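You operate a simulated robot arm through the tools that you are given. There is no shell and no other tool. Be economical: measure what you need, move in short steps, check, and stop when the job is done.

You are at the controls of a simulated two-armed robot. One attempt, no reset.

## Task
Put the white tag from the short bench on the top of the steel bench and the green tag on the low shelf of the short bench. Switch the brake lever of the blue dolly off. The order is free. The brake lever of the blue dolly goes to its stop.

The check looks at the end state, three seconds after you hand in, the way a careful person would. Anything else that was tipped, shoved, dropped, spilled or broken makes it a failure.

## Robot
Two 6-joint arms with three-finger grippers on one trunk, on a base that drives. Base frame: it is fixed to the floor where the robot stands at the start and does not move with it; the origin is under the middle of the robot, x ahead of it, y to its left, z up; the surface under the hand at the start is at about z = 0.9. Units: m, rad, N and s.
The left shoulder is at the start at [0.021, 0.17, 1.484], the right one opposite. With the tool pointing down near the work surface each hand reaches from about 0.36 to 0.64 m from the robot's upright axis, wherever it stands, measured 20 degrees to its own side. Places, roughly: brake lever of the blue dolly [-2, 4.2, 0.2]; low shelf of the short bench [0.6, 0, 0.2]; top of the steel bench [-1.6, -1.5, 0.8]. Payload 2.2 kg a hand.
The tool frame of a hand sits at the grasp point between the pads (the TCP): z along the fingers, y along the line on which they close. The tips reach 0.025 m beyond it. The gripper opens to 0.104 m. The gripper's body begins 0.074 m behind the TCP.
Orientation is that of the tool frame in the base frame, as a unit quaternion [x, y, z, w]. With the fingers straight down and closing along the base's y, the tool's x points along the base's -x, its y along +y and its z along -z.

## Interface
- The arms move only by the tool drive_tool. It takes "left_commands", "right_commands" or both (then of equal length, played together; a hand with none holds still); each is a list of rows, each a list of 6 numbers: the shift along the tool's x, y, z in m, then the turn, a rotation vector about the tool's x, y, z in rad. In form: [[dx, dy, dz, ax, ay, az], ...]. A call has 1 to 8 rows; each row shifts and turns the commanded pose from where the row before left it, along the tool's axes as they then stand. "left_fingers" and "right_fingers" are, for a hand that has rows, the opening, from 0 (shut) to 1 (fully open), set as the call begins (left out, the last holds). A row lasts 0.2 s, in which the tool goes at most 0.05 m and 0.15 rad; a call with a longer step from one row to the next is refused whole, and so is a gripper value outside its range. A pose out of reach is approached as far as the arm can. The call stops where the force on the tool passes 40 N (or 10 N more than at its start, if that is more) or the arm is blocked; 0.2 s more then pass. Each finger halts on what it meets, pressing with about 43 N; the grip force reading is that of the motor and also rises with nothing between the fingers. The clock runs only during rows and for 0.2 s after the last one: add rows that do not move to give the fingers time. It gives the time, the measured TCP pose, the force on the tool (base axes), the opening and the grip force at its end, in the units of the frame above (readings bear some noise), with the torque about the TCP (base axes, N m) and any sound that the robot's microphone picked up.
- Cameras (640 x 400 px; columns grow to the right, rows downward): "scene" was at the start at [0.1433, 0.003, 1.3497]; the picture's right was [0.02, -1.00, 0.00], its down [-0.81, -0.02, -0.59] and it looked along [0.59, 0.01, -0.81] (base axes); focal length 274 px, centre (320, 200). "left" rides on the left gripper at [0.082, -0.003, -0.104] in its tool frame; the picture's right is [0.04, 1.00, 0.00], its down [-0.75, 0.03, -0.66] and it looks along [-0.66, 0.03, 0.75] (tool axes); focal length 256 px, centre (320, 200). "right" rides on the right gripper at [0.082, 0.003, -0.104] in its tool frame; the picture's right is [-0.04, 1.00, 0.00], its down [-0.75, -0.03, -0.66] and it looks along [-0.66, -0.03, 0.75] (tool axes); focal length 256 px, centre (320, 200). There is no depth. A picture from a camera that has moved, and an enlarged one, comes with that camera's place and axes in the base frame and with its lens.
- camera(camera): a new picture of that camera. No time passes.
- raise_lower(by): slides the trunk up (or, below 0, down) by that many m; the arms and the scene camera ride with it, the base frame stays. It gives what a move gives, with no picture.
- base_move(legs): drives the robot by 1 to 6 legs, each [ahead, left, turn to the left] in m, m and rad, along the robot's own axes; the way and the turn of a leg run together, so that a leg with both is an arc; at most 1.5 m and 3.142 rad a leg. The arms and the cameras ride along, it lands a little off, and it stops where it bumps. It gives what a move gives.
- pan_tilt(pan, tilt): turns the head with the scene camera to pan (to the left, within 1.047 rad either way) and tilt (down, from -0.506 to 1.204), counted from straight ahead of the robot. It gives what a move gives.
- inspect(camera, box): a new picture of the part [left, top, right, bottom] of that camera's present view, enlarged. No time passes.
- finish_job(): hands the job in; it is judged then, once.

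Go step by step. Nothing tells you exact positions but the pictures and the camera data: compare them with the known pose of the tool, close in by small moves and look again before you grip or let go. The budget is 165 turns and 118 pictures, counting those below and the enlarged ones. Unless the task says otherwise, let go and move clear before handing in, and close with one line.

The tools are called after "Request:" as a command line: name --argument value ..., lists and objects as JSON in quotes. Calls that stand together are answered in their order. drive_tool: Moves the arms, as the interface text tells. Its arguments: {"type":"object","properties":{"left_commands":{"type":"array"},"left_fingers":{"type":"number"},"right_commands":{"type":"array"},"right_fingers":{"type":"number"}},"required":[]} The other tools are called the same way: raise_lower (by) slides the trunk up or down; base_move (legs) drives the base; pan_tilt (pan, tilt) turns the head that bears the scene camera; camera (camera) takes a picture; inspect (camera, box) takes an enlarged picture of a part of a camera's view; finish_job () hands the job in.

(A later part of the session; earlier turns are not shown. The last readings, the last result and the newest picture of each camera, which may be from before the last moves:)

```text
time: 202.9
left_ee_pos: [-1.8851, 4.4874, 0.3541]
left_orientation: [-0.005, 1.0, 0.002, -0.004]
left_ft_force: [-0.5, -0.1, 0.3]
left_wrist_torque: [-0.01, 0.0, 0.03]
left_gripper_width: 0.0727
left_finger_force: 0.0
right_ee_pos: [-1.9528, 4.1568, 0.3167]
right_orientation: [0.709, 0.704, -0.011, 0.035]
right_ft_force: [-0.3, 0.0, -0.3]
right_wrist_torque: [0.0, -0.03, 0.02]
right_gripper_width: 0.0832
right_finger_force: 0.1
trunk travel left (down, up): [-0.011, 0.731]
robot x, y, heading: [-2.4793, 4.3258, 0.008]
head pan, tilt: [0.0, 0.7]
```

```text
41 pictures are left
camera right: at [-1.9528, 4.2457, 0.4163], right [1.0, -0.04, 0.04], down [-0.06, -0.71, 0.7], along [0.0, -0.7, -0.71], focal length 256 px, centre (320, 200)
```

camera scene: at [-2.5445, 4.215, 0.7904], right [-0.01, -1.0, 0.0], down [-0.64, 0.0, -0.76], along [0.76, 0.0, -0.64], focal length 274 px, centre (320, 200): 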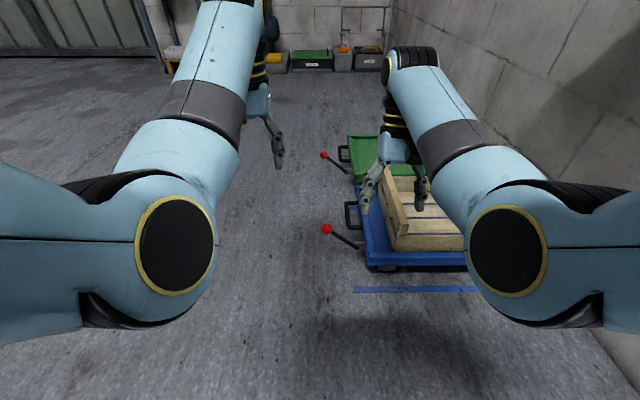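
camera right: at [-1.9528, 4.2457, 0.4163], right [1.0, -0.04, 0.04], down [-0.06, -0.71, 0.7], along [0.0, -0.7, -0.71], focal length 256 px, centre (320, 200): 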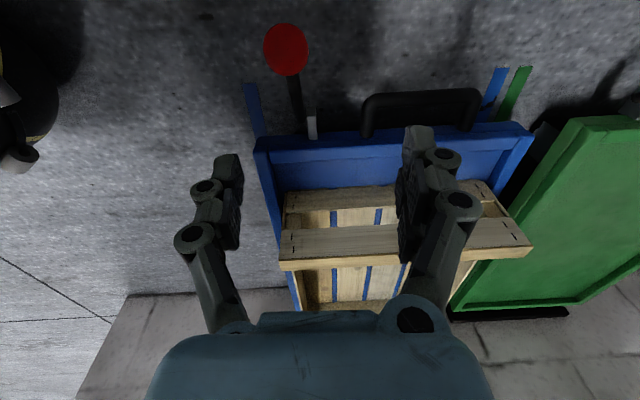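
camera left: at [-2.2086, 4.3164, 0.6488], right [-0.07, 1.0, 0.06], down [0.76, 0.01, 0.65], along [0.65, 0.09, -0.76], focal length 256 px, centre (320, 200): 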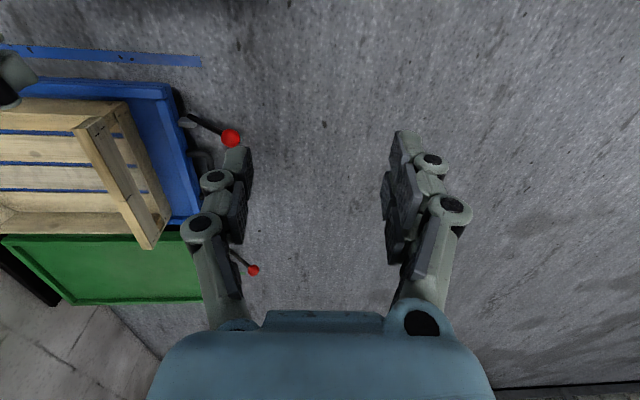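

The elbow touches the base at this fold, but extending downward should free it. I correct the tilt, align y with the knob, and lower to z ≈ 0.26.

Request:
drive_tool --right_commands '[[0, 0, 0, 0.034, 0.065, -0.007], [0.018, -0.005, 0, 0, 0, 0], [0.018, -0.005, 0.01, 0, 0, 0], [0, 0, 0.02, 0, 0, 0], [0, 0, 0.02, 0, 0, 0], [0, 0, 0, 0, 0, 0]]'

Request:
camera --camera "right"

```text
time: 204.5
left_ee_pos: [-1.8862, 4.4876, 0.3541]
left_orientation: [-0.004, 1.0, 0.002, -0.004]
left_ft_force: [-0.9, 0.4, 0.1]
left_wrist_torque: [0.02, 0.0, -0.02]
left_gripper_width: 0.0725
left_finger_force: 0.0
right_ee_pos: [-1.9501, 4.1786, 0.273]
right_orientation: [0.707, 0.707, 0.0, 0.017]
right_ft_force: [-0.3, -0.1, -0.8]
right_wrist_torque: [0.0, 0.0, -0.03]
right_gripper_width: 0.0832
right_finger_force: 0.1
trunk travel left (down, up): [-0.011, 0.731]
robot x, y, heading: [-2.475, 4.3295, -0.0]
head pan, tilt: [0.0, 0.7]
stopped in row 6 (right hand): the arm was blocked; the commanded pose is now the measured one
```

```text
40 pictures are left
camera right: at [-1.9484, 4.2621, 0.3768], right [1.0, -0.04, 0.03], down [-0.05, -0.74, 0.67], along [-0.01, -0.67, -0.74], focal length 256 px, centre (320, 200)
```

right: 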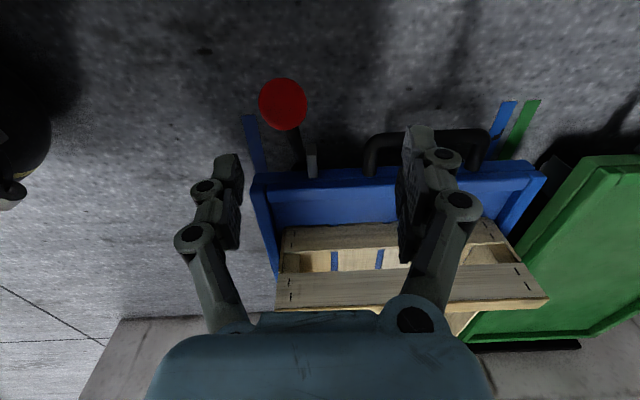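

Still pressing. Back the base 0.05 m and extend the hand correspondingly.

Request:
raise_lower --by 0.03

Request:
base_move --legs '[[-0.055, 0, 0]]'

Request:
drive_tool --right_commands '[[0.007, 0.018, 0, 0.017, 0.017, 0], [0.007, 0.018, 0, 0, 0, 0], [0, 0, 0.02, 0, 0, 0], [0, 0, 0.02, 0, 0, 0], [0, 0, 0, 0, 0, 0]]'

Request:
camera --camera "right"

```text
time: 205.2
left_ee_pos: [-1.8864, 4.4898, 0.3839]
left_orientation: [-0.005, 1.0, 0.002, -0.005]
left_ft_force: [-0.4, -0.5, -0.7]
left_wrist_torque: [0.02, 0.0, 0.02]
left_gripper_width: 0.0727
left_finger_force: 0.0
right_ee_pos: [-1.9493, 4.1812, 0.3042]
right_orientation: [0.707, 0.707, 0.001, 0.015]
right_ft_force: [0.3, 1.0, -0.1]
right_wrist_torque: [0.01, -0.01, 0.02]
right_gripper_width: 0.0828
right_finger_force: 0.0
trunk travel left (down, up): [-0.041, 0.701]
robot x, y, heading: [-2.4773, 4.3282, -0.004]
head pan, tilt: [0.0, 0.7]
```

```text
time: 206.2
left_ee_pos: [-1.9423, 4.4884, 0.3838]
left_orientation: [-0.005, 1.0, 0.003, -0.005]
left_ft_force: [0.4, -0.4, -0.9]
left_wrist_torque: [0.0, -0.02, 0.03]
left_gripper_width: 0.0726
left_finger_force: 0.1
right_ee_pos: [-2.0068, 4.181, 0.3035]
right_orientation: [0.707, 0.707, 0.002, 0.015]
right_ft_force: [-0.3, 0.6, -1.1]
right_wrist_torque: [-0.02, 0.04, -0.03]
right_gripper_width: 0.0832
right_finger_force: 0.0
trunk travel left (down, up): [-0.041, 0.701]
robot x, y, heading: [-2.5368, 4.3243, 0.003]
head pan, tilt: [0.0, 0.7]
```

```text
time: 207.4
left_ee_pos: [-1.9429, 4.4883, 0.3846]
left_orientation: [-0.004, 1.0, 0.002, -0.005]
left_ft_force: [-0.8, 0.7, 0.2]
left_wrist_torque: [0.05, 0.01, 0.01]
left_gripper_width: 0.0727
left_finger_force: 0.1
right_ee_pos: [-1.9705, 4.1947, 0.2641]
right_orientation: [0.707, 0.707, 0.001, 0.004]
right_ft_force: [0.7, -0.2, -0.4]
right_wrist_torque: [0.03, -0.02, 0.0]
right_gripper_width: 0.0833
right_finger_force: 0.1
trunk travel left (down, up): [-0.041, 0.701]
robot x, y, heading: [-2.5339, 4.3262, -0.002]
head pan, tilt: [0.0, 0.7]
```

```text
39 pictures are left
camera right: at [-1.9672, 4.2772, 0.3693], right [1.0, -0.04, 0.01], down [-0.03, -0.75, 0.66], along [-0.02, -0.66, -0.75], focal length 256 px, centre (320, 200)
```

right: 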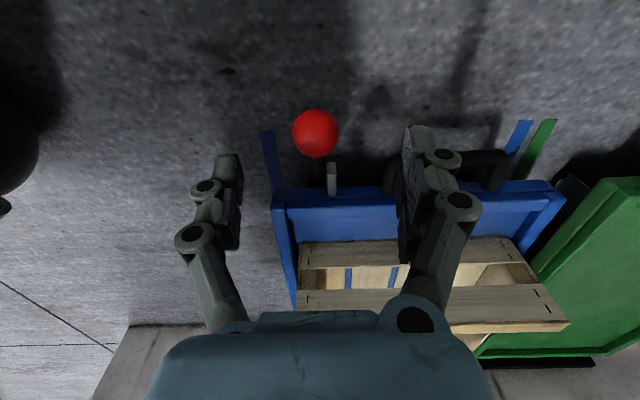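

The knob is centred. Lower to z ≈ 0.20 around it.

Request:
drive_tool --right_commands '[[-0.005, 0, 0.02, 0, 0, 0], [0, 0, 0.02, 0, 0, 0], [0, 0, 0.015, 0, 0, 0], [0, 0, 0.01, 0, 0, 0], [0, 0, 0, 0, 0, 0]]'

Request:
camera --camera "right"

```text
time: 208.6
left_ee_pos: [-1.9426, 4.4888, 0.3834]
left_orientation: [-0.006, 1.0, 0.004, -0.005]
left_ft_force: [0.7, -0.3, 0.1]
left_wrist_torque: [0.01, -0.02, -0.03]
left_gripper_width: 0.0728
left_finger_force: 0.0
right_ee_pos: [-1.9702, 4.188, 0.1988]
right_orientation: [0.707, 0.708, 0.0, 0.003]
right_ft_force: [0.2, -0.2, 0.3]
right_wrist_torque: [-0.01, -0.02, -0.01]
right_gripper_width: 0.0832
right_finger_force: 0.1
trunk travel left (down, up): [-0.041, 0.701]
robot x, y, heading: [-2.5331, 4.3275, -0.0]
head pan, tilt: [0.0, 0.7]
```

```text
38 pictures are left
camera right: at [-1.967, 4.2712, 0.3041], right [1.0, -0.04, 0.01], down [-0.03, -0.75, 0.66], along [-0.02, -0.66, -0.75], focal length 256 px, centre (320, 200)
```

right: 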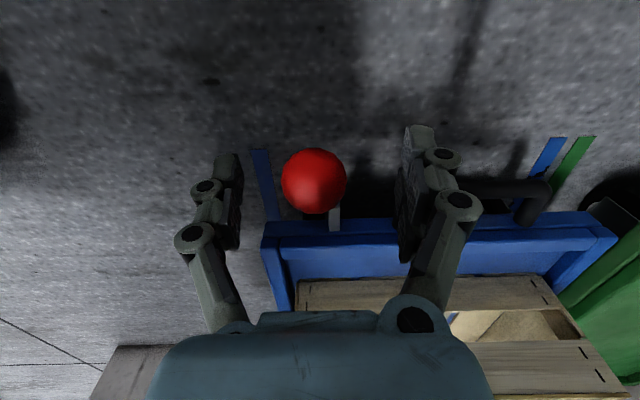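

Knob is between the pads at the TCP. Close on it.

Request:
drive_tool --right_commands '[[0, -0.003, 0, 0, 0, 0], [0, 0, 0, 0, 0, 0], [0, 0, 0, 0, 0, 0], [0, 0, 0, 0, 0, 0], [0, 0, 0, 0, 0, 0]]' --right_fingers 0

Request:
camera --camera "right"

```text
time: 209.8
left_ee_pos: [-1.9417, 4.4891, 0.3838]
left_orientation: [-0.005, 1.0, 0.003, -0.004]
left_ft_force: [0.5, 0.5, -0.5]
left_wrist_torque: [-0.01, 0.01, 0.0]
left_gripper_width: 0.0727
left_finger_force: 0.1
right_ee_pos: [-1.9723, 4.1888, 0.1994]
right_orientation: [0.707, 0.707, 0.001, 0.002]
right_ft_force: [2.2, -1.7, -1.0]
right_wrist_torque: [0.08, -0.16, 0.06]
right_gripper_width: 0.0276
right_finger_force: 42.7
trunk travel left (down, up): [-0.041, 0.701]
robot x, y, heading: [-2.5336, 4.3283, -0.004]
head pan, tilt: [0.0, 0.7]
```

```text
37 pictures are left
camera right: at [-1.9705, 4.2716, 0.3039], right [1.0, -0.04, 0.01], down [-0.03, -0.75, 0.66], along [-0.02, -0.66, -0.75], focal length 256 px, centre (320, 200)
```

right: 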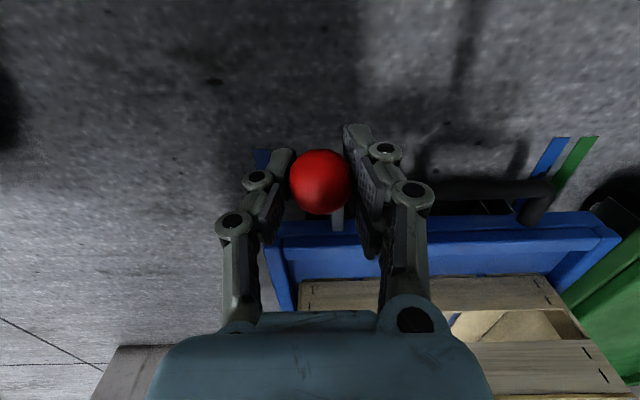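

Gripped. Probe gently upward along the arc (inward/up) and read the force.

Request:
drive_tool --right_commands '[[-0.004, 0, -0.004, 0, 0, 0], [-0.003, 0, -0.003, 0, 0, 0], [0, 0, 0, 0, 0, 0]]'

```text
time: 210.6
left_ee_pos: [-1.9433, 4.4896, 0.3834]
left_orientation: [-0.004, 1.0, 0.003, -0.005]
left_ft_force: [0.1, -0.2, 0.2]
left_wrist_torque: [0.0, 0.01, -0.01]
left_gripper_width: 0.0728
left_finger_force: 0.0
right_ee_pos: [-1.9733, 4.1818, 0.2055]
right_orientation: [0.707, 0.708, 0.0, 0.001]
right_ft_force: [-0.6, 0.3, -0.2]
right_wrist_torque: [1.39, 0.25, -0.27]
right_gripper_width: 0.0281
right_finger_force: 42.6
trunk travel left (down, up): [-0.041, 0.701]
robot x, y, heading: [-2.5351, 4.3287, 0.001]
head pan, tilt: [0.0, 0.7]
```

Free to move upward. Continue along the arc in small steps.

Request:
drive_tool --right_commands '[[-0.0076, 0, -0.006, 0, 0, 0], [-0.0077, 0, -0.0057, 0, 0, 0], [-0.0084, 0, -0.005, 0, 0, 0], [-0.0084, 0, -0.0047, 0, 0, 0], [0, 0, 0, 0, 0, 0]]'

Request:
camera --camera "right"

```text
time: 211.8
left_ee_pos: [-1.942, 4.4887, 0.3826]
left_orientation: [-0.006, 1.0, 0.002, -0.005]
left_ft_force: [0.3, -0.3, 0.4]
left_wrist_torque: [-0.01, 0.02, -0.02]
left_gripper_width: 0.0729
left_finger_force: 0.0
right_ee_pos: [-1.9737, 4.1486, 0.2268]
right_orientation: [0.707, 0.707, 0.0, 0.003]
right_ft_force: [-0.3, -0.7, -16.1]
right_wrist_torque: [1.3, 0.18, 0.12]
right_gripper_width: 0.0282
right_finger_force: 42.3
trunk travel left (down, up): [-0.041, 0.701]
robot x, y, heading: [-2.5335, 4.326, -0.0]
head pan, tilt: [0.0, 0.7]
```

```text
36 pictures are left
camera right: at [-1.9715, 4.2315, 0.3312], right [1.0, -0.04, 0.0], down [-0.03, -0.75, 0.66], along [-0.02, -0.66, -0.75], focal length 256 px, centre (320, 200)
```

right: 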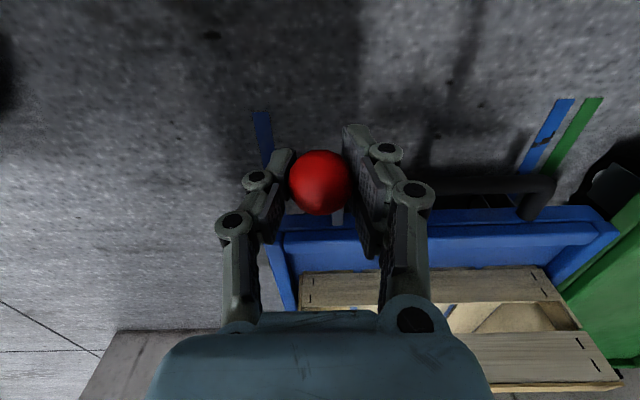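

The lever follows and keeps turning upward. Continue with slightly less rise.

Request:
drive_tool --right_commands '[[-0.009, 0, 0.0, 0, 0, 0], [-0.009, 0, -0.002, 0, 0, 0], [-0.009, 0, -0.0022, 0, 0, 0], [0, 0, 0, 0, 0, 0]]'

```text
time: 212.8
left_ee_pos: [-1.9415, 4.4881, 0.383]
left_orientation: [-0.006, 1.0, 0.002, -0.005]
left_ft_force: [-0.1, -0.3, -0.6]
left_wrist_torque: [-0.01, 0.0, 0.01]
left_gripper_width: 0.0729
left_finger_force: 0.1
right_ee_pos: [-1.974, 4.1242, 0.2317]
right_orientation: [0.707, 0.707, 0.001, 0.001]
right_ft_force: [-0.8, 4.1, -13.8]
right_wrist_torque: [1.47, 0.05, -0.05]
right_gripper_width: 0.0295
right_finger_force: 42.7
trunk travel left (down, up): [-0.041, 0.701]
robot x, y, heading: [-2.5351, 4.3249, -0.003]
head pan, tilt: [0.0, 0.7]
```

Request:
drive_tool --right_commands '[[-0.007, 0, 0.001, 0, 0, 0], [-0.007, 0, 0.001, 0, 0, 0], [0, 0, 0, 0, 0, 0]]'

Request:
camera --camera "right"

Request:
inspect --camera "scene" --box '[340, 160, 480, 330]'

```text
time: 213.6
left_ee_pos: [-1.9418, 4.4882, 0.3835]
left_orientation: [-0.005, 1.0, 0.002, -0.004]
left_ft_force: [0.3, 0.0, 0.9]
left_wrist_torque: [-0.01, -0.04, -0.03]
left_gripper_width: 0.0728
left_finger_force: 0.1
right_ee_pos: [-1.9739, 4.1102, 0.2301]
right_orientation: [0.707, 0.707, 0.001, 0.003]
right_ft_force: [-1.5, 5.6, -11.5]
right_wrist_torque: [1.35, -0.13, 0.03]
right_gripper_width: 0.0302
right_finger_force: 43.6
trunk travel left (down, up): [-0.041, 0.701]
robot x, y, heading: [-2.5346, 4.3271, -0.001]
head pan, tilt: [0.0, 0.7]
```

```text
35 pictures are left
camera right: at [-1.9712, 4.1918, 0.3333], right [1.0, -0.04, 0.01], down [-0.03, -0.75, 0.66], along [-0.02, -0.66, -0.75], focal length 256 px, centre (320, 200)
```

right: 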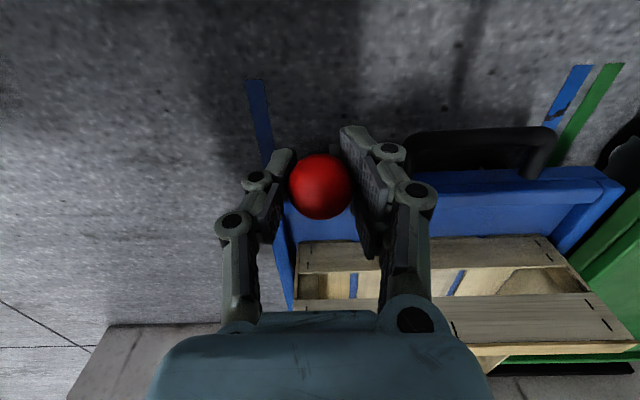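

```text
2.35 times, centred on (410, 245) of scene
camera zoom: at [-2.3514, 4.3287, 0.7201], right [0.0, -1.0, 0.0], down [-0.65, 0.0, -0.76], along [0.76, 0.0, -0.65], focal length 645 px, centre (108, 94)
```

zoom: 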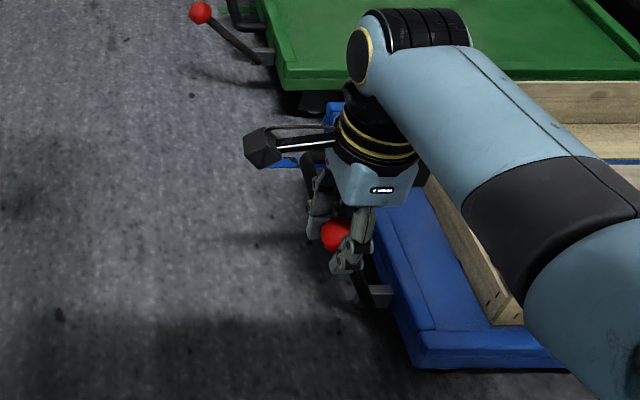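

The lever is near vertical and still moving. Continue in small steps.

Request:
drive_tool --right_commands '[[-0.007, 0, 0.001, 0, 0, 0], [-0.007, 0, 0.001, 0, 0, 0], [-0.007, 0, 0.001, 0, 0, 0], [0, 0, 0, 0, 0, 0]]'

```text
time: 214.6
left_ee_pos: [-1.9436, 4.4881, 0.3853]
left_orientation: [-0.005, 1.0, 0.002, -0.003]
left_ft_force: [-0.6, 0.4, -0.3]
left_wrist_torque: [0.0, 0.0, -0.01]
left_gripper_width: 0.0727
left_finger_force: 0.0
right_ee_pos: [-1.9725, 4.0885, 0.2289]
right_orientation: [0.707, 0.707, 0.002, 0.002]
right_ft_force: [-24.4, 13.7, 25.6]
right_wrist_torque: [0.61, 0.94, -0.38]
right_gripper_width: 0.0289
right_finger_force: 42.5
trunk travel left (down, up): [-0.041, 0.701]
robot x, y, heading: [-2.5374, 4.3257, -0.003]
head pan, tilt: [0.0, 0.7]
```

Something touched (force on the fingers). I back off slightly and look.

Request:
drive_tool --right_commands '[[0.006, 0, -0.002, 0, 0, 0], [0, 0, 0, 0, 0, 0]]'

Request:
camera --camera "right"

Request:
inspect --camera "scene" --box '[360, 190, 460, 310]'

```text
time: 215.2
left_ee_pos: [-1.9427, 4.4897, 0.3833]
left_orientation: [-0.005, 1.0, 0.003, -0.004]
left_ft_force: [0.2, -0.4, 0.3]
left_wrist_torque: [0.01, 0.03, 0.0]
left_gripper_width: 0.0726
left_finger_force: 0.0
right_ee_pos: [-1.9737, 4.0922, 0.2269]
right_orientation: [0.708, 0.706, -0.001, 0.004]
right_ft_force: [-19.1, -0.7, 10.1]
right_wrist_torque: [-0.53, 0.82, -0.44]
right_gripper_width: 0.0286
right_finger_force: 42.7
trunk travel left (down, up): [-0.041, 0.701]
robot x, y, heading: [-2.5377, 4.3239, -0.004]
head pan, tilt: [0.0, 0.7]
```

```text
33 pictures are left
camera right: at [-1.9709, 4.1749, 0.3321], right [1.0, -0.04, 0.0], down [-0.03, -0.75, 0.66], along [-0.02, -0.66, -0.75], focal length 256 px, centre (320, 200)
```

right: 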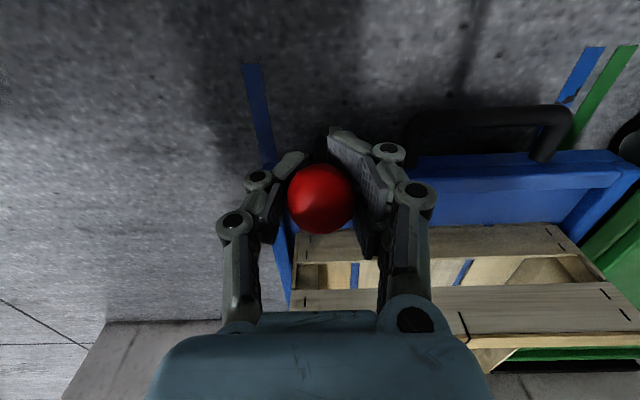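

```text
3.33 times, centred on (410, 250) of scene
camera zoom: at [-2.3523, 4.3287, 0.7203], right [0.0, -1.0, 0.0], down [-0.64, 0.0, -0.77], along [0.77, 0.0, -0.64], focal length 913 px, centre (20, 33)
```

zoom: 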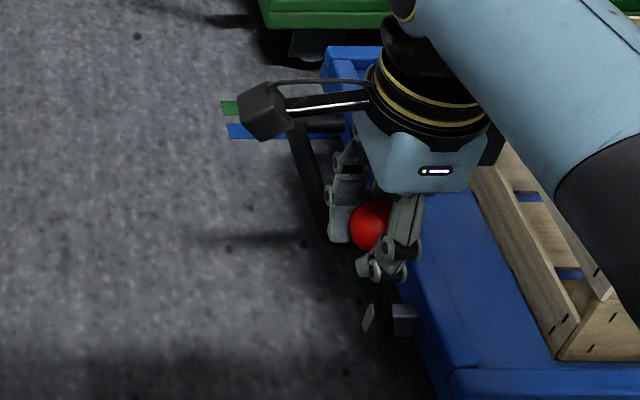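

The lever is about vertical; the +x finger touches the carrying handle. I open slightly while shifting away, lift off, and look at the lever.

Request:
drive_tool --right_commands '[[0, -0.004, 0, 0, 0, 0], [0, 0, 0, 0, 0, 0]]' --right_fingers 0.36

Request:
drive_tool --right_commands '[[0, 0, -0.015, 0, 0, 0], [0, 0, -0.02, 0, 0, 0], [0, 0, -0.03, 0, 0, 0], [0.02, 0, -0.02, 0, 0, 0], [0, 0, 0, 0, 0, 0]]'

Request:
camera --camera "right"

Request:
inspect --camera "scene" --box '[360, 190, 460, 310]'

```text
time: 215.8
left_ee_pos: [-1.9424, 4.49, 0.3842]
left_orientation: [-0.005, 1.0, 0.002, -0.005]
left_ft_force: [0.0, -0.7, -0.5]
left_wrist_torque: [-0.01, 0.0, 0.01]
left_gripper_width: 0.0727
left_finger_force: 0.2
right_ee_pos: [-1.9748, 4.095, 0.2283]
right_orientation: [0.707, 0.707, 0.001, 0.004]
right_ft_force: [-0.2, -0.1, -0.3]
right_wrist_torque: [-0.05, 0.04, -0.02]
right_gripper_width: 0.0381
right_finger_force: 0.1
trunk travel left (down, up): [-0.041, 0.701]
robot x, y, heading: [-2.5342, 4.3267, 0.001]
head pan, tilt: [0.0, 0.7]
```

```text
time: 217.0
left_ee_pos: [-1.9421, 4.4886, 0.3835]
left_orientation: [-0.006, 1.0, 0.003, -0.005]
left_ft_force: [0.0, 0.4, -0.9]
left_wrist_torque: [0.02, 0.02, 0.01]
left_gripper_width: 0.073
left_finger_force: 0.1
right_ee_pos: [-1.9778, 4.1144, 0.3112]
right_orientation: [0.707, 0.707, 0.001, 0.003]
right_ft_force: [-0.9, -0.1, 0.3]
right_wrist_torque: [0.03, 0.02, 0.03]
right_gripper_width: 0.0373
right_finger_force: 0.2
trunk travel left (down, up): [-0.041, 0.701]
robot x, y, heading: [-2.5306, 4.3278, 0.001]
head pan, tilt: [0.0, 0.7]
```

```text
31 pictures are left
camera right: at [-1.9747, 4.1964, 0.4164], right [1.0, -0.04, 0.01], down [-0.03, -0.75, 0.66], along [-0.02, -0.66, -0.75], focal length 256 px, centre (320, 200)
```

right: 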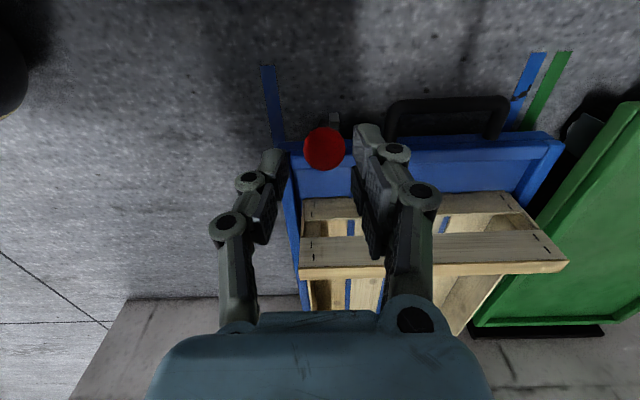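

```text
3.33 times, centred on (410, 250) of scene
camera zoom: at [-2.3519, 4.3289, 0.7203], right [0.0, -1.0, 0.0], down [-0.64, 0.0, -0.76], along [0.76, 0.0, -0.64], focal length 913 px, centre (20, 33)
```

zoom: 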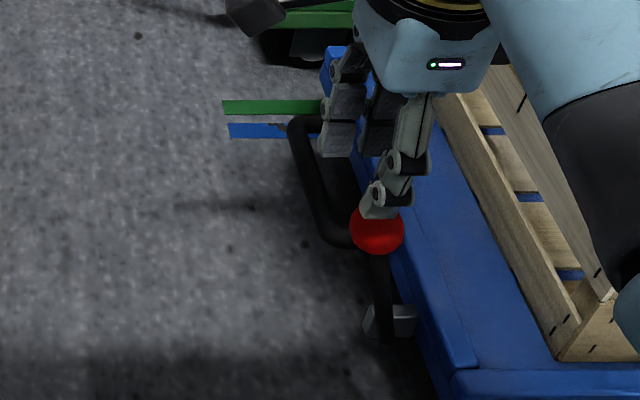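

The lever stands near vertical, but comparing coordinates the dolly seems to have rolled about 0.04 m toward the wall. I move the hand clear and measure precisely.

Request:
drive_tool --right_commands '[[0.03, 0, -0.01, 0, 0, 0], [0.04, 0, -0.01, 0, 0, 0], [0.04, 0, 0, 0, 0, 0], [0, 0, 0, 0, 0, 0]]'

Request:
camera --camera "right"

Request:
inspect --camera "scene" --box '[350, 170, 470, 320]'

```text
time: 218.2
left_ee_pos: [-1.9429, 4.4877, 0.3841]
left_orientation: [-0.006, 1.0, 0.002, -0.005]
left_ft_force: [0.7, -0.1, -0.3]
left_wrist_torque: [0.01, 0.0, 0.0]
left_gripper_width: 0.0728
left_finger_force: 0.0
right_ee_pos: [-1.9764, 4.1911, 0.3285]
right_orientation: [0.712, 0.702, -0.018, 0.023]
right_ft_force: [-0.7, 0.0, 0.7]
right_wrist_torque: [0.0, -0.06, 0.0]
right_gripper_width: 0.0373
right_finger_force: 0.0
trunk travel left (down, up): [-0.041, 0.701]
robot x, y, heading: [-2.5337, 4.3272, 0.008]
head pan, tilt: [0.0, 0.7]
stopped in row 4 (right hand): the arm was blocked; the commanded pose is now the measured one
```

```text
29 pictures are left
camera right: at [-1.9733, 4.2786, 0.4279], right [1.0, -0.05, 0.01], down [-0.05, -0.71, 0.7], along [-0.03, -0.7, -0.72], focal length 256 px, centre (320, 200)
```

right: 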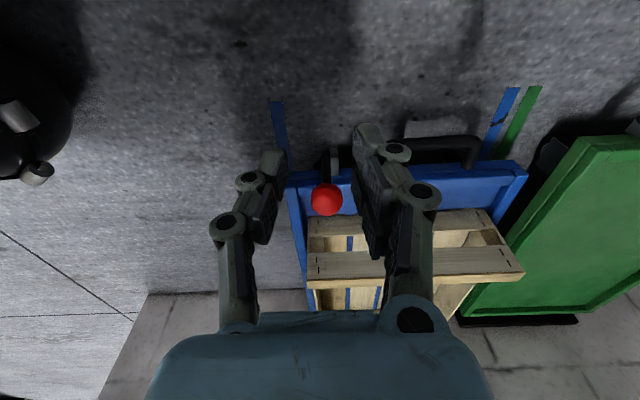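

```text
2.67 times, centred on (410, 245) of scene
camera zoom: at [-2.3518, 4.3289, 0.7203], right [0.0, -1.0, 0.0], down [-0.64, 0.0, -0.76], along [0.76, 0.0, -0.64], focal length 731 px, centre (80, 80)
```

zoom: 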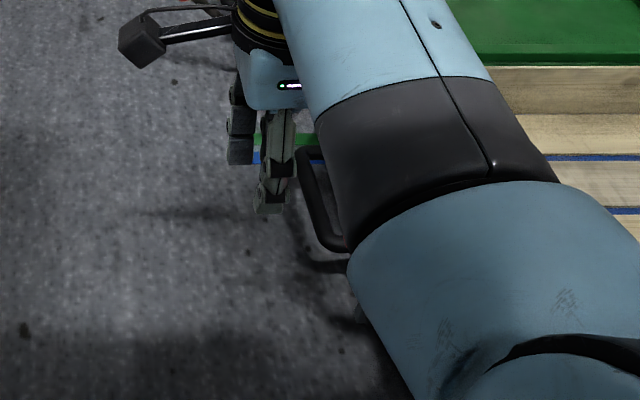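

Measured: pivot now at y ≈ 4.047 (was 4.089), lever about 73° up. I'll re-grip the knob higher and turn the hand itself about x, which torques the lever toward its stop without pushing the dolly.

Request:
drive_tool --right_commands '[[-0.02, 0, 0, 0.007, 0.058, -0.014], [-0.03, 0.001, 0, 0, 0, 0], [-0.03, 0.001, 0, 0, 0, 0], [-0.023, 0, 0, 0, 0, 0], [0, 0, 0.02, 0, 0, 0], [0, 0, 0.02, 0, 0, 0], [0, 0, 0, 0, 0, 0]]' --right_fingers 0.5

Request:
camera --camera "right"

```text
time: 219.8
left_ee_pos: [-1.9429, 4.4878, 0.3837]
left_orientation: [-0.005, 1.0, 0.003, -0.004]
left_ft_force: [-0.5, -0.4, 0.4]
left_wrist_torque: [-0.01, 0.01, 0.02]
left_gripper_width: 0.073
left_finger_force: 0.1
right_ee_pos: [-1.9734, 4.0914, 0.2869]
right_orientation: [0.707, 0.707, 0.0, -0.003]
right_ft_force: [-0.1, -0.6, 0.1]
right_wrist_torque: [-0.02, 0.05, -0.02]
right_gripper_width: 0.0521
right_finger_force: 0.1
trunk travel left (down, up): [-0.041, 0.701]
robot x, y, heading: [-2.5389, 4.324, 0.002]
head pan, tilt: [0.0, 0.7]
```

```text
27 pictures are left
camera right: at [-1.9717, 4.1715, 0.3926], right [1.0, -0.04, 0.0], down [-0.03, -0.76, 0.65], along [-0.03, -0.65, -0.76], focal length 256 px, centre (320, 200)
```

right: 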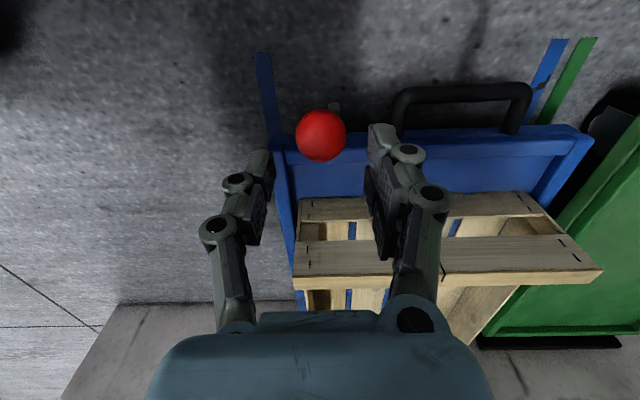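

Aligned with the knob. Lower 0.042 m and grip.

Request:
drive_tool --right_commands '[[0, 0, 0.02, 0, 0, 0], [0, 0, 0.02, 0, 0, 0], [0, 0, 0, 0, 0, 0]]'

Request:
drive_tool --right_commands '[[0, 0, 0, 0, 0, 0], [0, 0, 0, 0, 0, 0], [0, 0, 0, 0, 0, 0]]' --right_fingers 0

Request:
drive_tool --right_commands '[[0, 0, 0, 0, 0.06, 0], [0, 0, 0, 0, 0.06, 0], [0, 0, 0, 0, 0.06, 0], [0, 0, 0, 0, 0, 0]]'

Request:
camera --camera "right"

```text
time: 220.6
left_ee_pos: [-1.9427, 4.4886, 0.3841]
left_orientation: [-0.006, 1.0, 0.002, -0.005]
left_ft_force: [-0.6, -0.4, -0.1]
left_wrist_torque: [-0.02, 0.01, 0.01]
left_gripper_width: 0.073
left_finger_force: 0.0
right_ee_pos: [-1.975, 4.092, 0.2485]
right_orientation: [0.707, 0.707, 0.001, -0.002]
right_ft_force: [-0.3, 0.0, -0.8]
right_wrist_torque: [0.01, 0.0, -0.02]
right_gripper_width: 0.052
right_finger_force: 0.0
trunk travel left (down, up): [-0.041, 0.701]
robot x, y, heading: [-2.5363, 4.3283, -0.002]
head pan, tilt: [0.0, 0.7]
```

```text
time: 221.4
left_ee_pos: [-1.9404, 4.4885, 0.3842]
left_orientation: [-0.005, 1.0, 0.003, -0.005]
left_ft_force: [-0.7, -0.1, -0.2]
left_wrist_torque: [0.01, 0.0, 0.0]
left_gripper_width: 0.0728
left_finger_force: 0.1
right_ee_pos: [-1.9744, 4.0907, 0.2468]
right_orientation: [0.706, 0.708, 0.001, -0.003]
right_ft_force: [3.7, -0.4, -0.3]
right_wrist_torque: [0.02, -0.14, -0.09]
right_gripper_width: 0.0309
right_finger_force: 42.7
trunk travel left (down, up): [-0.041, 0.701]
robot x, y, heading: [-2.5363, 4.3268, -0.001]
head pan, tilt: [0.0, 0.7]
```

```text
time: 222.4
left_ee_pos: [-1.9428, 4.4887, 0.3856]
left_orientation: [-0.005, 1.0, 0.002, -0.003]
left_ft_force: [-0.3, -0.2, -0.2]
left_wrist_torque: [0.02, 0.0, 0.02]
left_gripper_width: 0.0728
left_finger_force: 0.0
right_ee_pos: [-1.9746, 4.0918, 0.2508]
right_orientation: [0.704, 0.704, 0.067, -0.064]
right_ft_force: [0.6, -0.7, 26.1]
right_wrist_torque: [-0.16, -0.09, -0.03]
right_gripper_width: 0.0306
right_finger_force: 42.9
trunk travel left (down, up): [-0.041, 0.701]
robot x, y, heading: [-2.5326, 4.3254, 0.001]
head pan, tilt: [0.0, 0.7]
```

```text
26 pictures are left
camera right: at [-1.972, 4.1539, 0.3689], right [1.0, -0.04, 0.0], down [-0.03, -0.86, 0.51], along [-0.02, -0.5, -0.86], focal length 256 px, centre (320, 200)
```

right: 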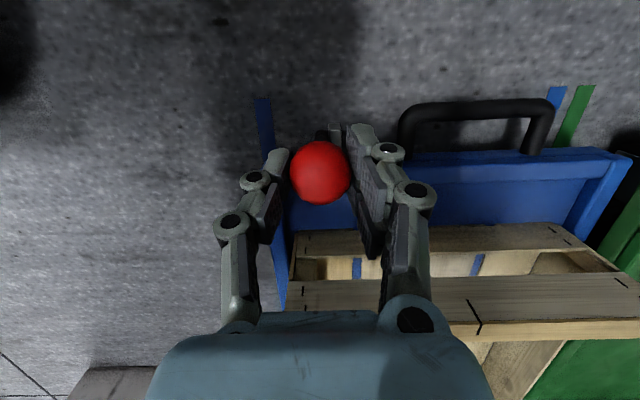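

Relieve the vertical load and try a small inward motion, watching force.

Request:
drive_tool --right_commands '[[0, 0, -0.004, 0, 0, 0], [0, 0, 0, 0, 0, 0]]'

Request:
drive_tool --right_commands '[[-0.004, 0, 0, 0, 0.03, 0], [-0.004, 0, 0, 0, 0.03, 0], [0, 0, 0, 0, 0, 0]]'

Request:
camera --camera "right"

```text
time: 223.0
left_ee_pos: [-1.9419, 4.4904, 0.383]
left_orientation: [-0.005, 1.0, 0.003, -0.004]
left_ft_force: [0.0, 0.9, 1.0]
left_wrist_torque: [-0.02, -0.01, 0.02]
left_gripper_width: 0.0729
left_finger_force: 0.1
right_ee_pos: [-1.9754, 4.092, 0.2501]
right_orientation: [0.703, 0.705, 0.064, -0.067]
right_ft_force: [11.8, 1.4, 0.3]
right_wrist_torque: [0.14, -0.2, 0.34]
right_gripper_width: 0.0305
right_finger_force: 43.0
trunk travel left (down, up): [-0.041, 0.701]
robot x, y, heading: [-2.5359, 4.3262, -0.001]
head pan, tilt: [0.0, 0.7]
```

```text
time: 223.8
left_ee_pos: [-1.9428, 4.4883, 0.3842]
left_orientation: [-0.005, 1.0, 0.002, -0.004]
left_ft_force: [-0.5, 0.7, -0.5]
left_wrist_torque: [0.03, 0.02, 0.0]
left_gripper_width: 0.0724
left_finger_force: 0.0
right_ee_pos: [-1.9746, 4.0842, 0.2519]
right_orientation: [0.701, 0.702, 0.088, -0.086]
right_ft_force: [8.2, -0.5, 8.0]
right_wrist_torque: [0.0, -0.11, -0.2]
right_gripper_width: 0.0305
right_finger_force: 42.9
trunk travel left (down, up): [-0.041, 0.701]
robot x, y, heading: [-2.5363, 4.3326, -0.003]
head pan, tilt: [0.0, 0.7]
```

```text
25 pictures are left
camera right: at [-1.9726, 4.1374, 0.3729], right [1.0, -0.04, -0.01], down [-0.03, -0.89, 0.45], along [-0.03, -0.45, -0.89], focal length 256 px, centre (320, 200)
```

right: 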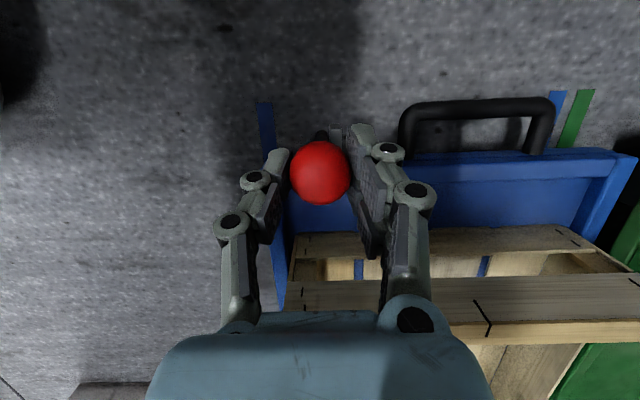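

The dolly stays put while the knob moves, and forces are low – so the lever still turns. Continue with matched rotation.

Request:
drive_tool --right_commands '[[-0.005, 0, -0.0025, 0, 0.036, 0], [-0.005, 0, -0.002, 0, 0.036, 0], [-0.005, 0, -0.002, 0, 0.036, 0], [0, 0, 0, 0, 0, 0]]'

Request:
camera --camera "right"

```text
time: 224.8
left_ee_pos: [-1.9415, 4.4876, 0.3826]
left_orientation: [-0.005, 1.0, 0.002, -0.004]
left_ft_force: [-0.1, 0.0, -0.2]
left_wrist_torque: [-0.05, -0.01, -0.01]
left_gripper_width: 0.0728
left_finger_force: 0.0
right_ee_pos: [-1.976, 4.0652, 0.2509]
right_orientation: [0.696, 0.696, 0.123, -0.125]
right_ft_force: [9.4, -0.6, -0.1]
right_wrist_torque: [-1.28, -0.26, -0.1]
right_gripper_width: 0.0307
right_finger_force: 43.4
trunk travel left (down, up): [-0.041, 0.701]
robot x, y, heading: [-2.5365, 4.327, -0.001]
head pan, tilt: [0.0, 0.7]
```

```text
24 pictures are left
camera right: at [-1.973, 4.1067, 0.3777], right [1.0, -0.04, -0.02], down [-0.03, -0.93, 0.36], along [-0.03, -0.36, -0.93], focal length 256 px, centre (320, 200)
```

right: 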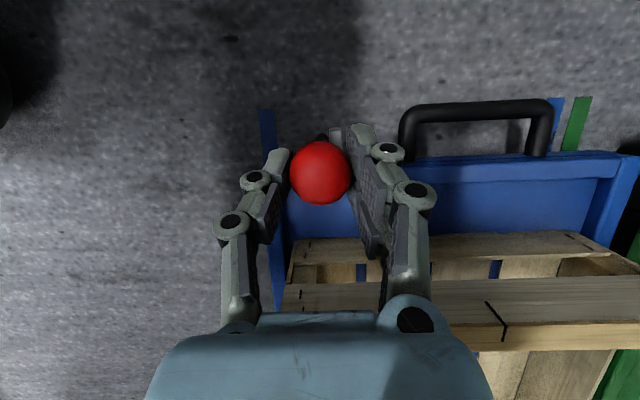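

Continue inward without more hand rotation, watching for the stop.

Request:
drive_tool --right_commands '[[-0.006, 0, -0.002, 0, 0, 0], [-0.006, 0, -0.002, 0, 0, 0], [-0.006, 0, -0.002, 0, 0, 0], [0, 0, 0, 0, 0, 0]]'

Request:
camera --camera "right"

```text
time: 225.8
left_ee_pos: [-1.9428, 4.4882, 0.3843]
left_orientation: [-0.005, 1.0, 0.002, -0.004]
left_ft_force: [0.7, -0.1, 0.9]
left_wrist_torque: [0.02, 0.01, 0.04]
left_gripper_width: 0.0728
left_finger_force: 0.0
right_ee_pos: [-1.9765, 4.0473, 0.2507]
right_orientation: [0.697, 0.695, 0.123, -0.126]
right_ft_force: [-8.2, -1.7, 2.0]
right_wrist_torque: [-0.07, 0.14, -0.02]
right_gripper_width: 0.0306
right_finger_force: 42.7
trunk travel left (down, up): [-0.041, 0.701]
robot x, y, heading: [-2.5349, 4.328, -0.001]
head pan, tilt: [0.0, 0.7]
```

```text
23 pictures are left
camera right: at [-1.973, 4.0882, 0.3776], right [1.0, -0.04, -0.02], down [-0.03, -0.93, 0.36], along [-0.03, -0.35, -0.93], focal length 256 px, centre (320, 200)
```

right: 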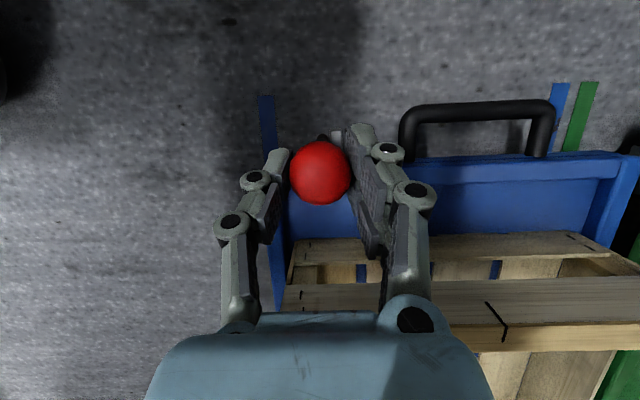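

The dolly is rolling with my hand, so the lever is stiffer than the free-rolling dolly. The wall bumper should be close behind it; I continue gently with matched rotation until there is a reaction.

Request:
drive_tool --right_commands '[[-0.005, 0, -0.002, 0, 0.036, 0], [-0.005, 0, -0.002, 0, 0.036, 0], [-0.005, 0, -0.002, 0, 0.036, 0], [0, 0, 0, 0, 0, 0]]'

Request:
camera --camera "right"

```text
time: 226.8
left_ee_pos: [-1.9425, 4.4922, 0.3824]
left_orientation: [-0.008, 1.0, 0.002, -0.005]
left_ft_force: [-0.2, 0.0, 0.0]
left_wrist_torque: [0.03, 0.02, 0.01]
left_gripper_width: 0.0729
left_finger_force: 0.0
right_ee_pos: [-1.974, 4.0423, 0.2498]
right_orientation: [0.685, 0.689, 0.166, -0.167]
right_ft_force: [-0.6, 7.0, 0.2]
right_wrist_torque: [-0.94, -0.13, -0.1]
right_gripper_width: 0.0306
right_finger_force: 43.5
trunk travel left (down, up): [-0.041, 0.701]
robot x, y, heading: [-2.5339, 4.332, 0.007]
head pan, tilt: [0.0, 0.7]
stopped in row 4 (right hand): the force on the tool passed its limit at 41 N (the readings are from after the stop); the commanded pose is now the measured one
```

```text
22 pictures are left
camera right: at [-1.9704, 4.0671, 0.3807], right [1.0, -0.03, -0.02], down [-0.02, -0.97, 0.24], along [-0.03, -0.24, -0.97], focal length 256 px, centre (320, 200)
```

right: 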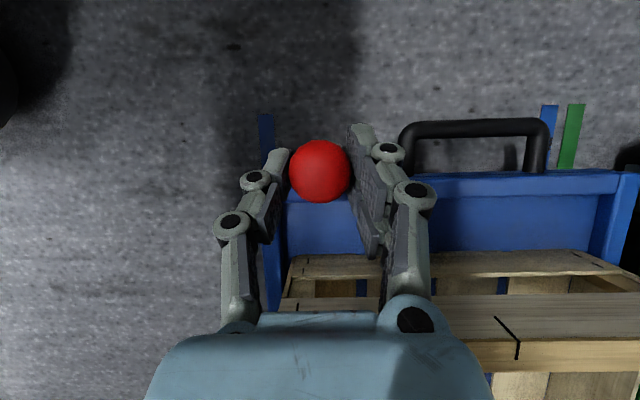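

There is now a reaction over 40 N. Push a bit more in tiny steps to see whether the lever still moves.

Request:
drive_tool --right_commands '[[-0.003, 0, -0.001, 0, 0, 0], [-0.003, 0, -0.001, 0, 0, 0], [-0.003, 0, -0.001, 0, 0, 0], [0, 0, 0, 0, 0, 0]]'

Request:
camera --camera "right"

```text
time: 227.6
left_ee_pos: [-1.9437, 4.4941, 0.3839]
left_orientation: [-0.008, 1.0, 0.003, -0.004]
left_ft_force: [-0.1, -0.5, 1.0]
left_wrist_torque: [0.03, -0.03, 0.01]
left_gripper_width: 0.0729
left_finger_force: 0.1
right_ee_pos: [-1.9727, 4.0417, 0.2505]
right_orientation: [0.682, 0.691, 0.169, -0.172]
right_ft_force: [1.2, 6.3, 0.1]
right_wrist_torque: [-0.9, -0.21, -0.1]
right_gripper_width: 0.0307
right_finger_force: 43.2
trunk travel left (down, up): [-0.041, 0.701]
robot x, y, heading: [-2.5339, 4.3299, 0.008]
head pan, tilt: [0.0, 0.7]
stopped in row 3 (right hand): the force on the tool passed its limit at 42 N (the readings are from after the stop); the commanded pose is now the measured one
```

```text
21 pictures are left
camera right: at [-1.9695, 4.0653, 0.3807], right [1.0, -0.02, -0.02], down [-0.02, -0.97, 0.23], along [-0.02, -0.23, -0.97], focal length 256 px, centre (320, 200)
```

right: 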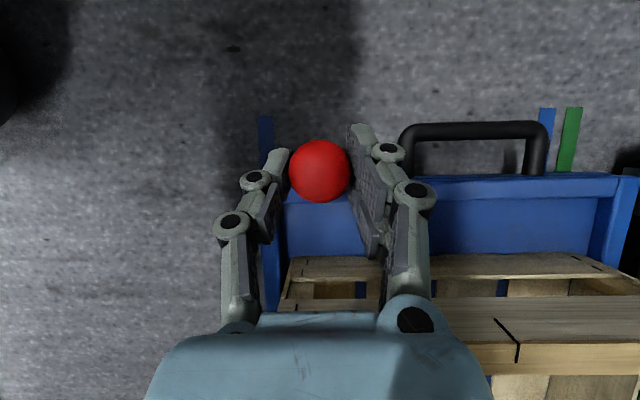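

The lever is firmly against its stop (42 N, no motion), and the dolly rolls free, so the brake is off. I release, lift clear, straighten the hand and look, then pull the dolly back to its original place by its handle.

Request:
drive_tool --right_commands '[[0.003, 0, 0.0, 0, 0, 0], [0, 0, 0, 0, 0, 0], [0, 0, 0, 0, 0, 0]]' --right_fingers 0.42

Request:
drive_tool --right_commands '[[0.011, 0, -0.022, 0, 0, 0], [0.013, 0, -0.025, 0, 0, 0], [0.013, 0, -0.025, 0, 0, 0], [0, 0, 0, 0, -0.12, 0], [0, 0, 0, 0, -0.12, 0], [0, 0, 0, 0, -0.12, 0], [0, 0, 0, 0, -0.12, 0], [0, 0, 0, 0, 0, 0]]'

Request:
camera --camera "right"

```text
time: 228.3
left_ee_pos: [-1.9427, 4.4934, 0.3834]
left_orientation: [-0.009, 1.0, 0.002, -0.004]
left_ft_force: [-0.4, 0.4, 0.0]
left_wrist_torque: [0.0, 0.03, -0.01]
left_gripper_width: 0.0727
left_finger_force: 0.0
right_ee_pos: [-1.971, 4.0426, 0.2509]
right_orientation: [0.682, 0.691, 0.169, -0.17]
right_ft_force: [-0.1, 0.1, -0.6]
right_wrist_torque: [0.03, -0.01, 0.02]
right_gripper_width: 0.0439
right_finger_force: 0.1
trunk travel left (down, up): [-0.041, 0.701]
robot x, y, heading: [-2.5343, 4.3309, 0.012]
head pan, tilt: [0.0, 0.7]
```

```text
time: 230.2
left_ee_pos: [-1.9436, 4.4933, 0.3847]
left_orientation: [-0.009, 1.0, 0.002, -0.004]
left_ft_force: [0.3, 0.3, 0.0]
left_wrist_torque: [-0.02, 0.01, -0.02]
left_gripper_width: 0.0725
left_finger_force: 0.1
right_ee_pos: [-1.9719, 4.0418, 0.3328]
right_orientation: [0.703, 0.711, 0.001, -0.001]
right_ft_force: [-0.1, 0.5, -0.5]
right_wrist_torque: [-0.02, -0.01, 0.04]
right_gripper_width: 0.0436
right_finger_force: 0.2
trunk travel left (down, up): [-0.041, 0.701]
robot x, y, heading: [-2.5347, 4.3297, 0.01]
head pan, tilt: [0.0, 0.7]
```

```text
20 pictures are left
camera right: at [-1.9701, 4.1232, 0.4382], right [1.0, -0.03, 0.0], down [-0.02, -0.76, 0.65], along [-0.02, -0.65, -0.76], focal length 256 px, centre (320, 200)
```

right: 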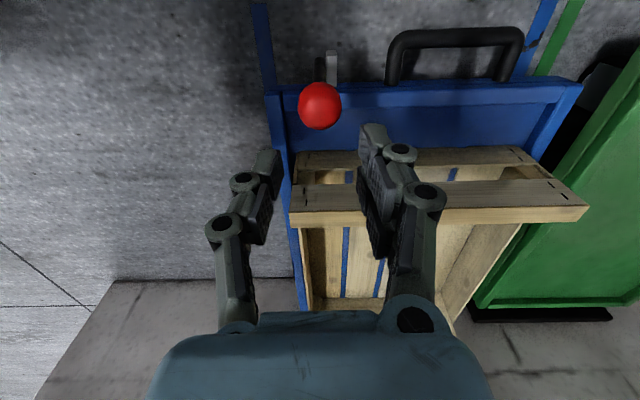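

Lever is now vertical (knob and pivot both at y ≈ 4.05), against its stop. The dolly sits about 0.043 m closer to the wall than before; I'll hook its handle with closed fingers and pull it back. First move over the handle.

Request:
base_move --legs '[[0.122, 0.008, -0.01]]'

Request:
drive_tool --right_commands '[[0, 0, 0, 0, 0, 0], [0, 0, 0, 0, 0, 0], [0, 0, 0, 0, 0, 0]]' --right_fingers 0

Request:
camera --camera "right"

```text
time: 231.4
left_ee_pos: [-1.8216, 4.4967, 0.3829]
left_orientation: [-0.003, 1.0, 0.002, -0.004]
left_ft_force: [0.1, 0.4, -0.4]
left_wrist_torque: [-0.01, 0.02, 0.01]
left_gripper_width: 0.0728
left_finger_force: 0.1
right_ee_pos: [-1.854, 4.0436, 0.3332]
right_orientation: [0.707, 0.707, 0.002, -0.001]
right_ft_force: [0.4, 0.1, -0.1]
right_wrist_torque: [-0.04, -0.03, 0.01]
right_gripper_width: 0.0435
right_finger_force: 0.0
trunk travel left (down, up): [-0.041, 0.701]
robot x, y, heading: [-2.4164, 4.3367, -0.007]
head pan, tilt: [0.0, 0.7]
```

```text
time: 232.2
left_ee_pos: [-1.8209, 4.496, 0.3837]
left_orientation: [-0.003, 1.0, 0.003, -0.005]
left_ft_force: [0.2, 0.5, -1.0]
left_wrist_torque: [-0.02, -0.01, 0.01]
left_gripper_width: 0.073
left_finger_force: 0.0
right_ee_pos: [-1.8554, 4.0439, 0.3328]
right_orientation: [0.706, 0.708, 0.002, -0.001]
right_ft_force: [-0.6, 0.7, -0.4]
right_wrist_torque: [-0.02, -0.04, -0.02]
right_gripper_width: 0.0002
right_finger_force: 28.3
trunk travel left (down, up): [-0.041, 0.701]
robot x, y, heading: [-2.4142, 4.3341, -0.002]
head pan, tilt: [0.0, 0.7]
```

```text
19 pictures are left
camera right: at [-1.8518, 4.1259, 0.4383], right [1.0, -0.04, 0.0], down [-0.03, -0.76, 0.65], along [-0.02, -0.65, -0.76], focal length 256 px, centre (320, 200)
```

right: 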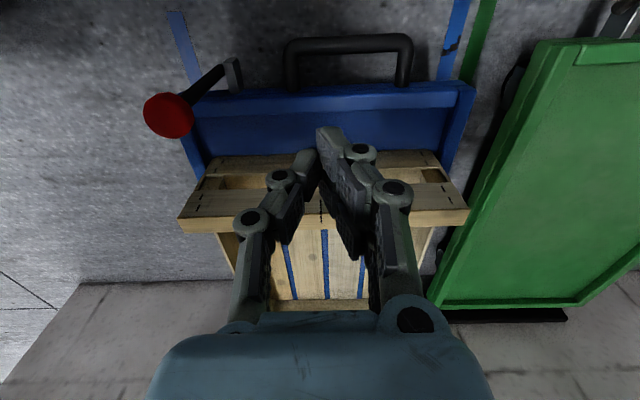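

Request:
drive_tool --right_commands '[[0.008, 0.025, 0, 0, 0, 0], [0, 0, 0.03, 0, 0, 0], [0, 0, 0.03, 0, 0, 0], [0, 0, 0.03, 0, 0, 0], [0, 0, 0, 0, 0, 0]]'

Request:
camera --camera "right"

```text
time: 233.4
left_ee_pos: [-1.8212, 4.4969, 0.3838]
left_orientation: [-0.003, 1.0, 0.002, -0.004]
left_ft_force: [0.0, 0.1, 0.0]
left_wrist_torque: [0.01, 0.0, 0.0]
left_gripper_width: 0.0728
left_finger_force: 0.1
right_ee_pos: [-1.8288, 4.053, 0.2451]
right_orientation: [0.707, 0.707, 0.003, -0.002]
right_ft_force: [0.3, 0.5, -0.3]
right_wrist_torque: [0.0, 0.02, 0.01]
right_gripper_width: 0.0
right_finger_force: 28.0
trunk travel left (down, up): [-0.041, 0.701]
robot x, y, heading: [-2.418, 4.3366, -0.005]
head pan, tilt: [0.0, 0.7]
```

```text
18 pictures are left
camera right: at [-1.8267, 4.1337, 0.3497], right [1.0, -0.04, 0.0], down [-0.03, -0.76, 0.65], along [-0.02, -0.65, -0.76], focal length 256 px, centre (320, 200)
```

right: 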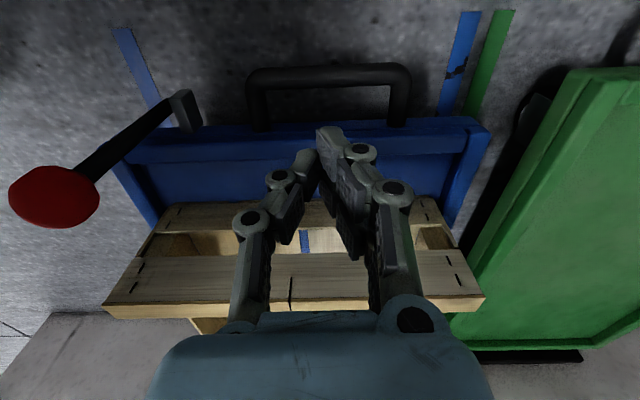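

The handle bar is too low to reach. Instead I'll re-grip the knob, preload the hand's twist toward the stop so the lever can't turn, and slowly translate the (free-rolling) dolly back.

Request:
drive_tool --right_commands '[[0, 0, -0.03, 0, 0, 0], [0, 0, -0.03, 0, 0, 0], [0, 0, -0.028, 0, 0, 0], [0, 0, 0, 0, 0, 0]]'

Request:
base_move --legs '[[-0.146, 0, 0.005]]'

Request:
drive_tool --right_commands '[[0, 0, 0, 0, 0, 0], [0, 0, 0, 0, 0, 0], [0, 0, 0, 0, 0, 0]]' --right_fingers 0.5

Request:
camera --camera "right"

```text
time: 234.4
left_ee_pos: [-1.8211, 4.496, 0.3833]
left_orientation: [-0.003, 1.0, 0.003, -0.004]
left_ft_force: [0.3, 0.6, 0.1]
left_wrist_torque: [-0.01, 0.02, 0.02]
left_gripper_width: 0.0728
left_finger_force: 0.1
right_ee_pos: [-1.8302, 4.0522, 0.3314]
right_orientation: [0.706, 0.708, 0.002, -0.001]
right_ft_force: [0.9, 0.8, -0.7]
right_wrist_torque: [-0.02, 0.01, -0.03]
right_gripper_width: 0.0
right_finger_force: 28.4
trunk travel left (down, up): [-0.041, 0.701]
robot x, y, heading: [-2.415, 4.3359, -0.006]
head pan, tilt: [0.0, 0.7]
```

```text
time: 235.7
left_ee_pos: [-1.9663, 4.4962, 0.3845]
left_orientation: [-0.004, 1.0, 0.003, -0.005]
left_ft_force: [0.9, -0.4, -0.5]
left_wrist_torque: [0.02, 0.02, -0.02]
left_gripper_width: 0.0732
left_finger_force: 0.1
right_ee_pos: [-1.9721, 4.0529, 0.3311]
right_orientation: [0.706, 0.708, 0.003, -0.002]
right_ft_force: [0.0, -0.2, -0.1]
right_wrist_torque: [0.03, 0.0, 0.02]
right_gripper_width: 0.0
right_finger_force: 27.7
trunk travel left (down, up): [-0.041, 0.701]
robot x, y, heading: [-2.5581, 4.3401, -0.003]
head pan, tilt: [0.0, 0.7]
```

```text
time: 236.5
left_ee_pos: [-1.9664, 4.4971, 0.383]
left_orientation: [-0.004, 1.0, 0.003, -0.004]
left_ft_force: [0.6, -0.1, -0.8]
left_wrist_torque: [0.0, -0.02, 0.02]
left_gripper_width: 0.0727
left_finger_force: 0.1
right_ee_pos: [-1.9723, 4.053, 0.3318]
right_orientation: [0.707, 0.708, 0.002, -0.001]
right_ft_force: [0.1, -0.1, -0.6]
right_wrist_torque: [-0.01, -0.03, -0.01]
right_gripper_width: 0.0522
right_finger_force: 0.1
trunk travel left (down, up): [-0.041, 0.701]
robot x, y, heading: [-2.5566, 4.3368, -0.001]
head pan, tilt: [0.0, 0.7]
```

```text
17 pictures are left
camera right: at [-1.9709, 4.1347, 0.437], right [1.0, -0.04, 0.0], down [-0.03, -0.76, 0.65], along [-0.02, -0.65, -0.76], focal length 256 px, centre (320, 200)
```

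right: 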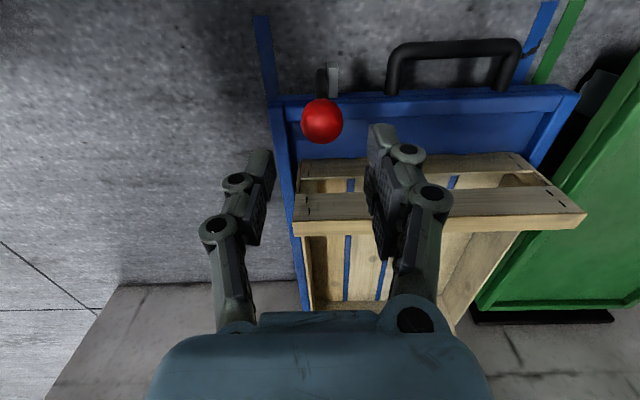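

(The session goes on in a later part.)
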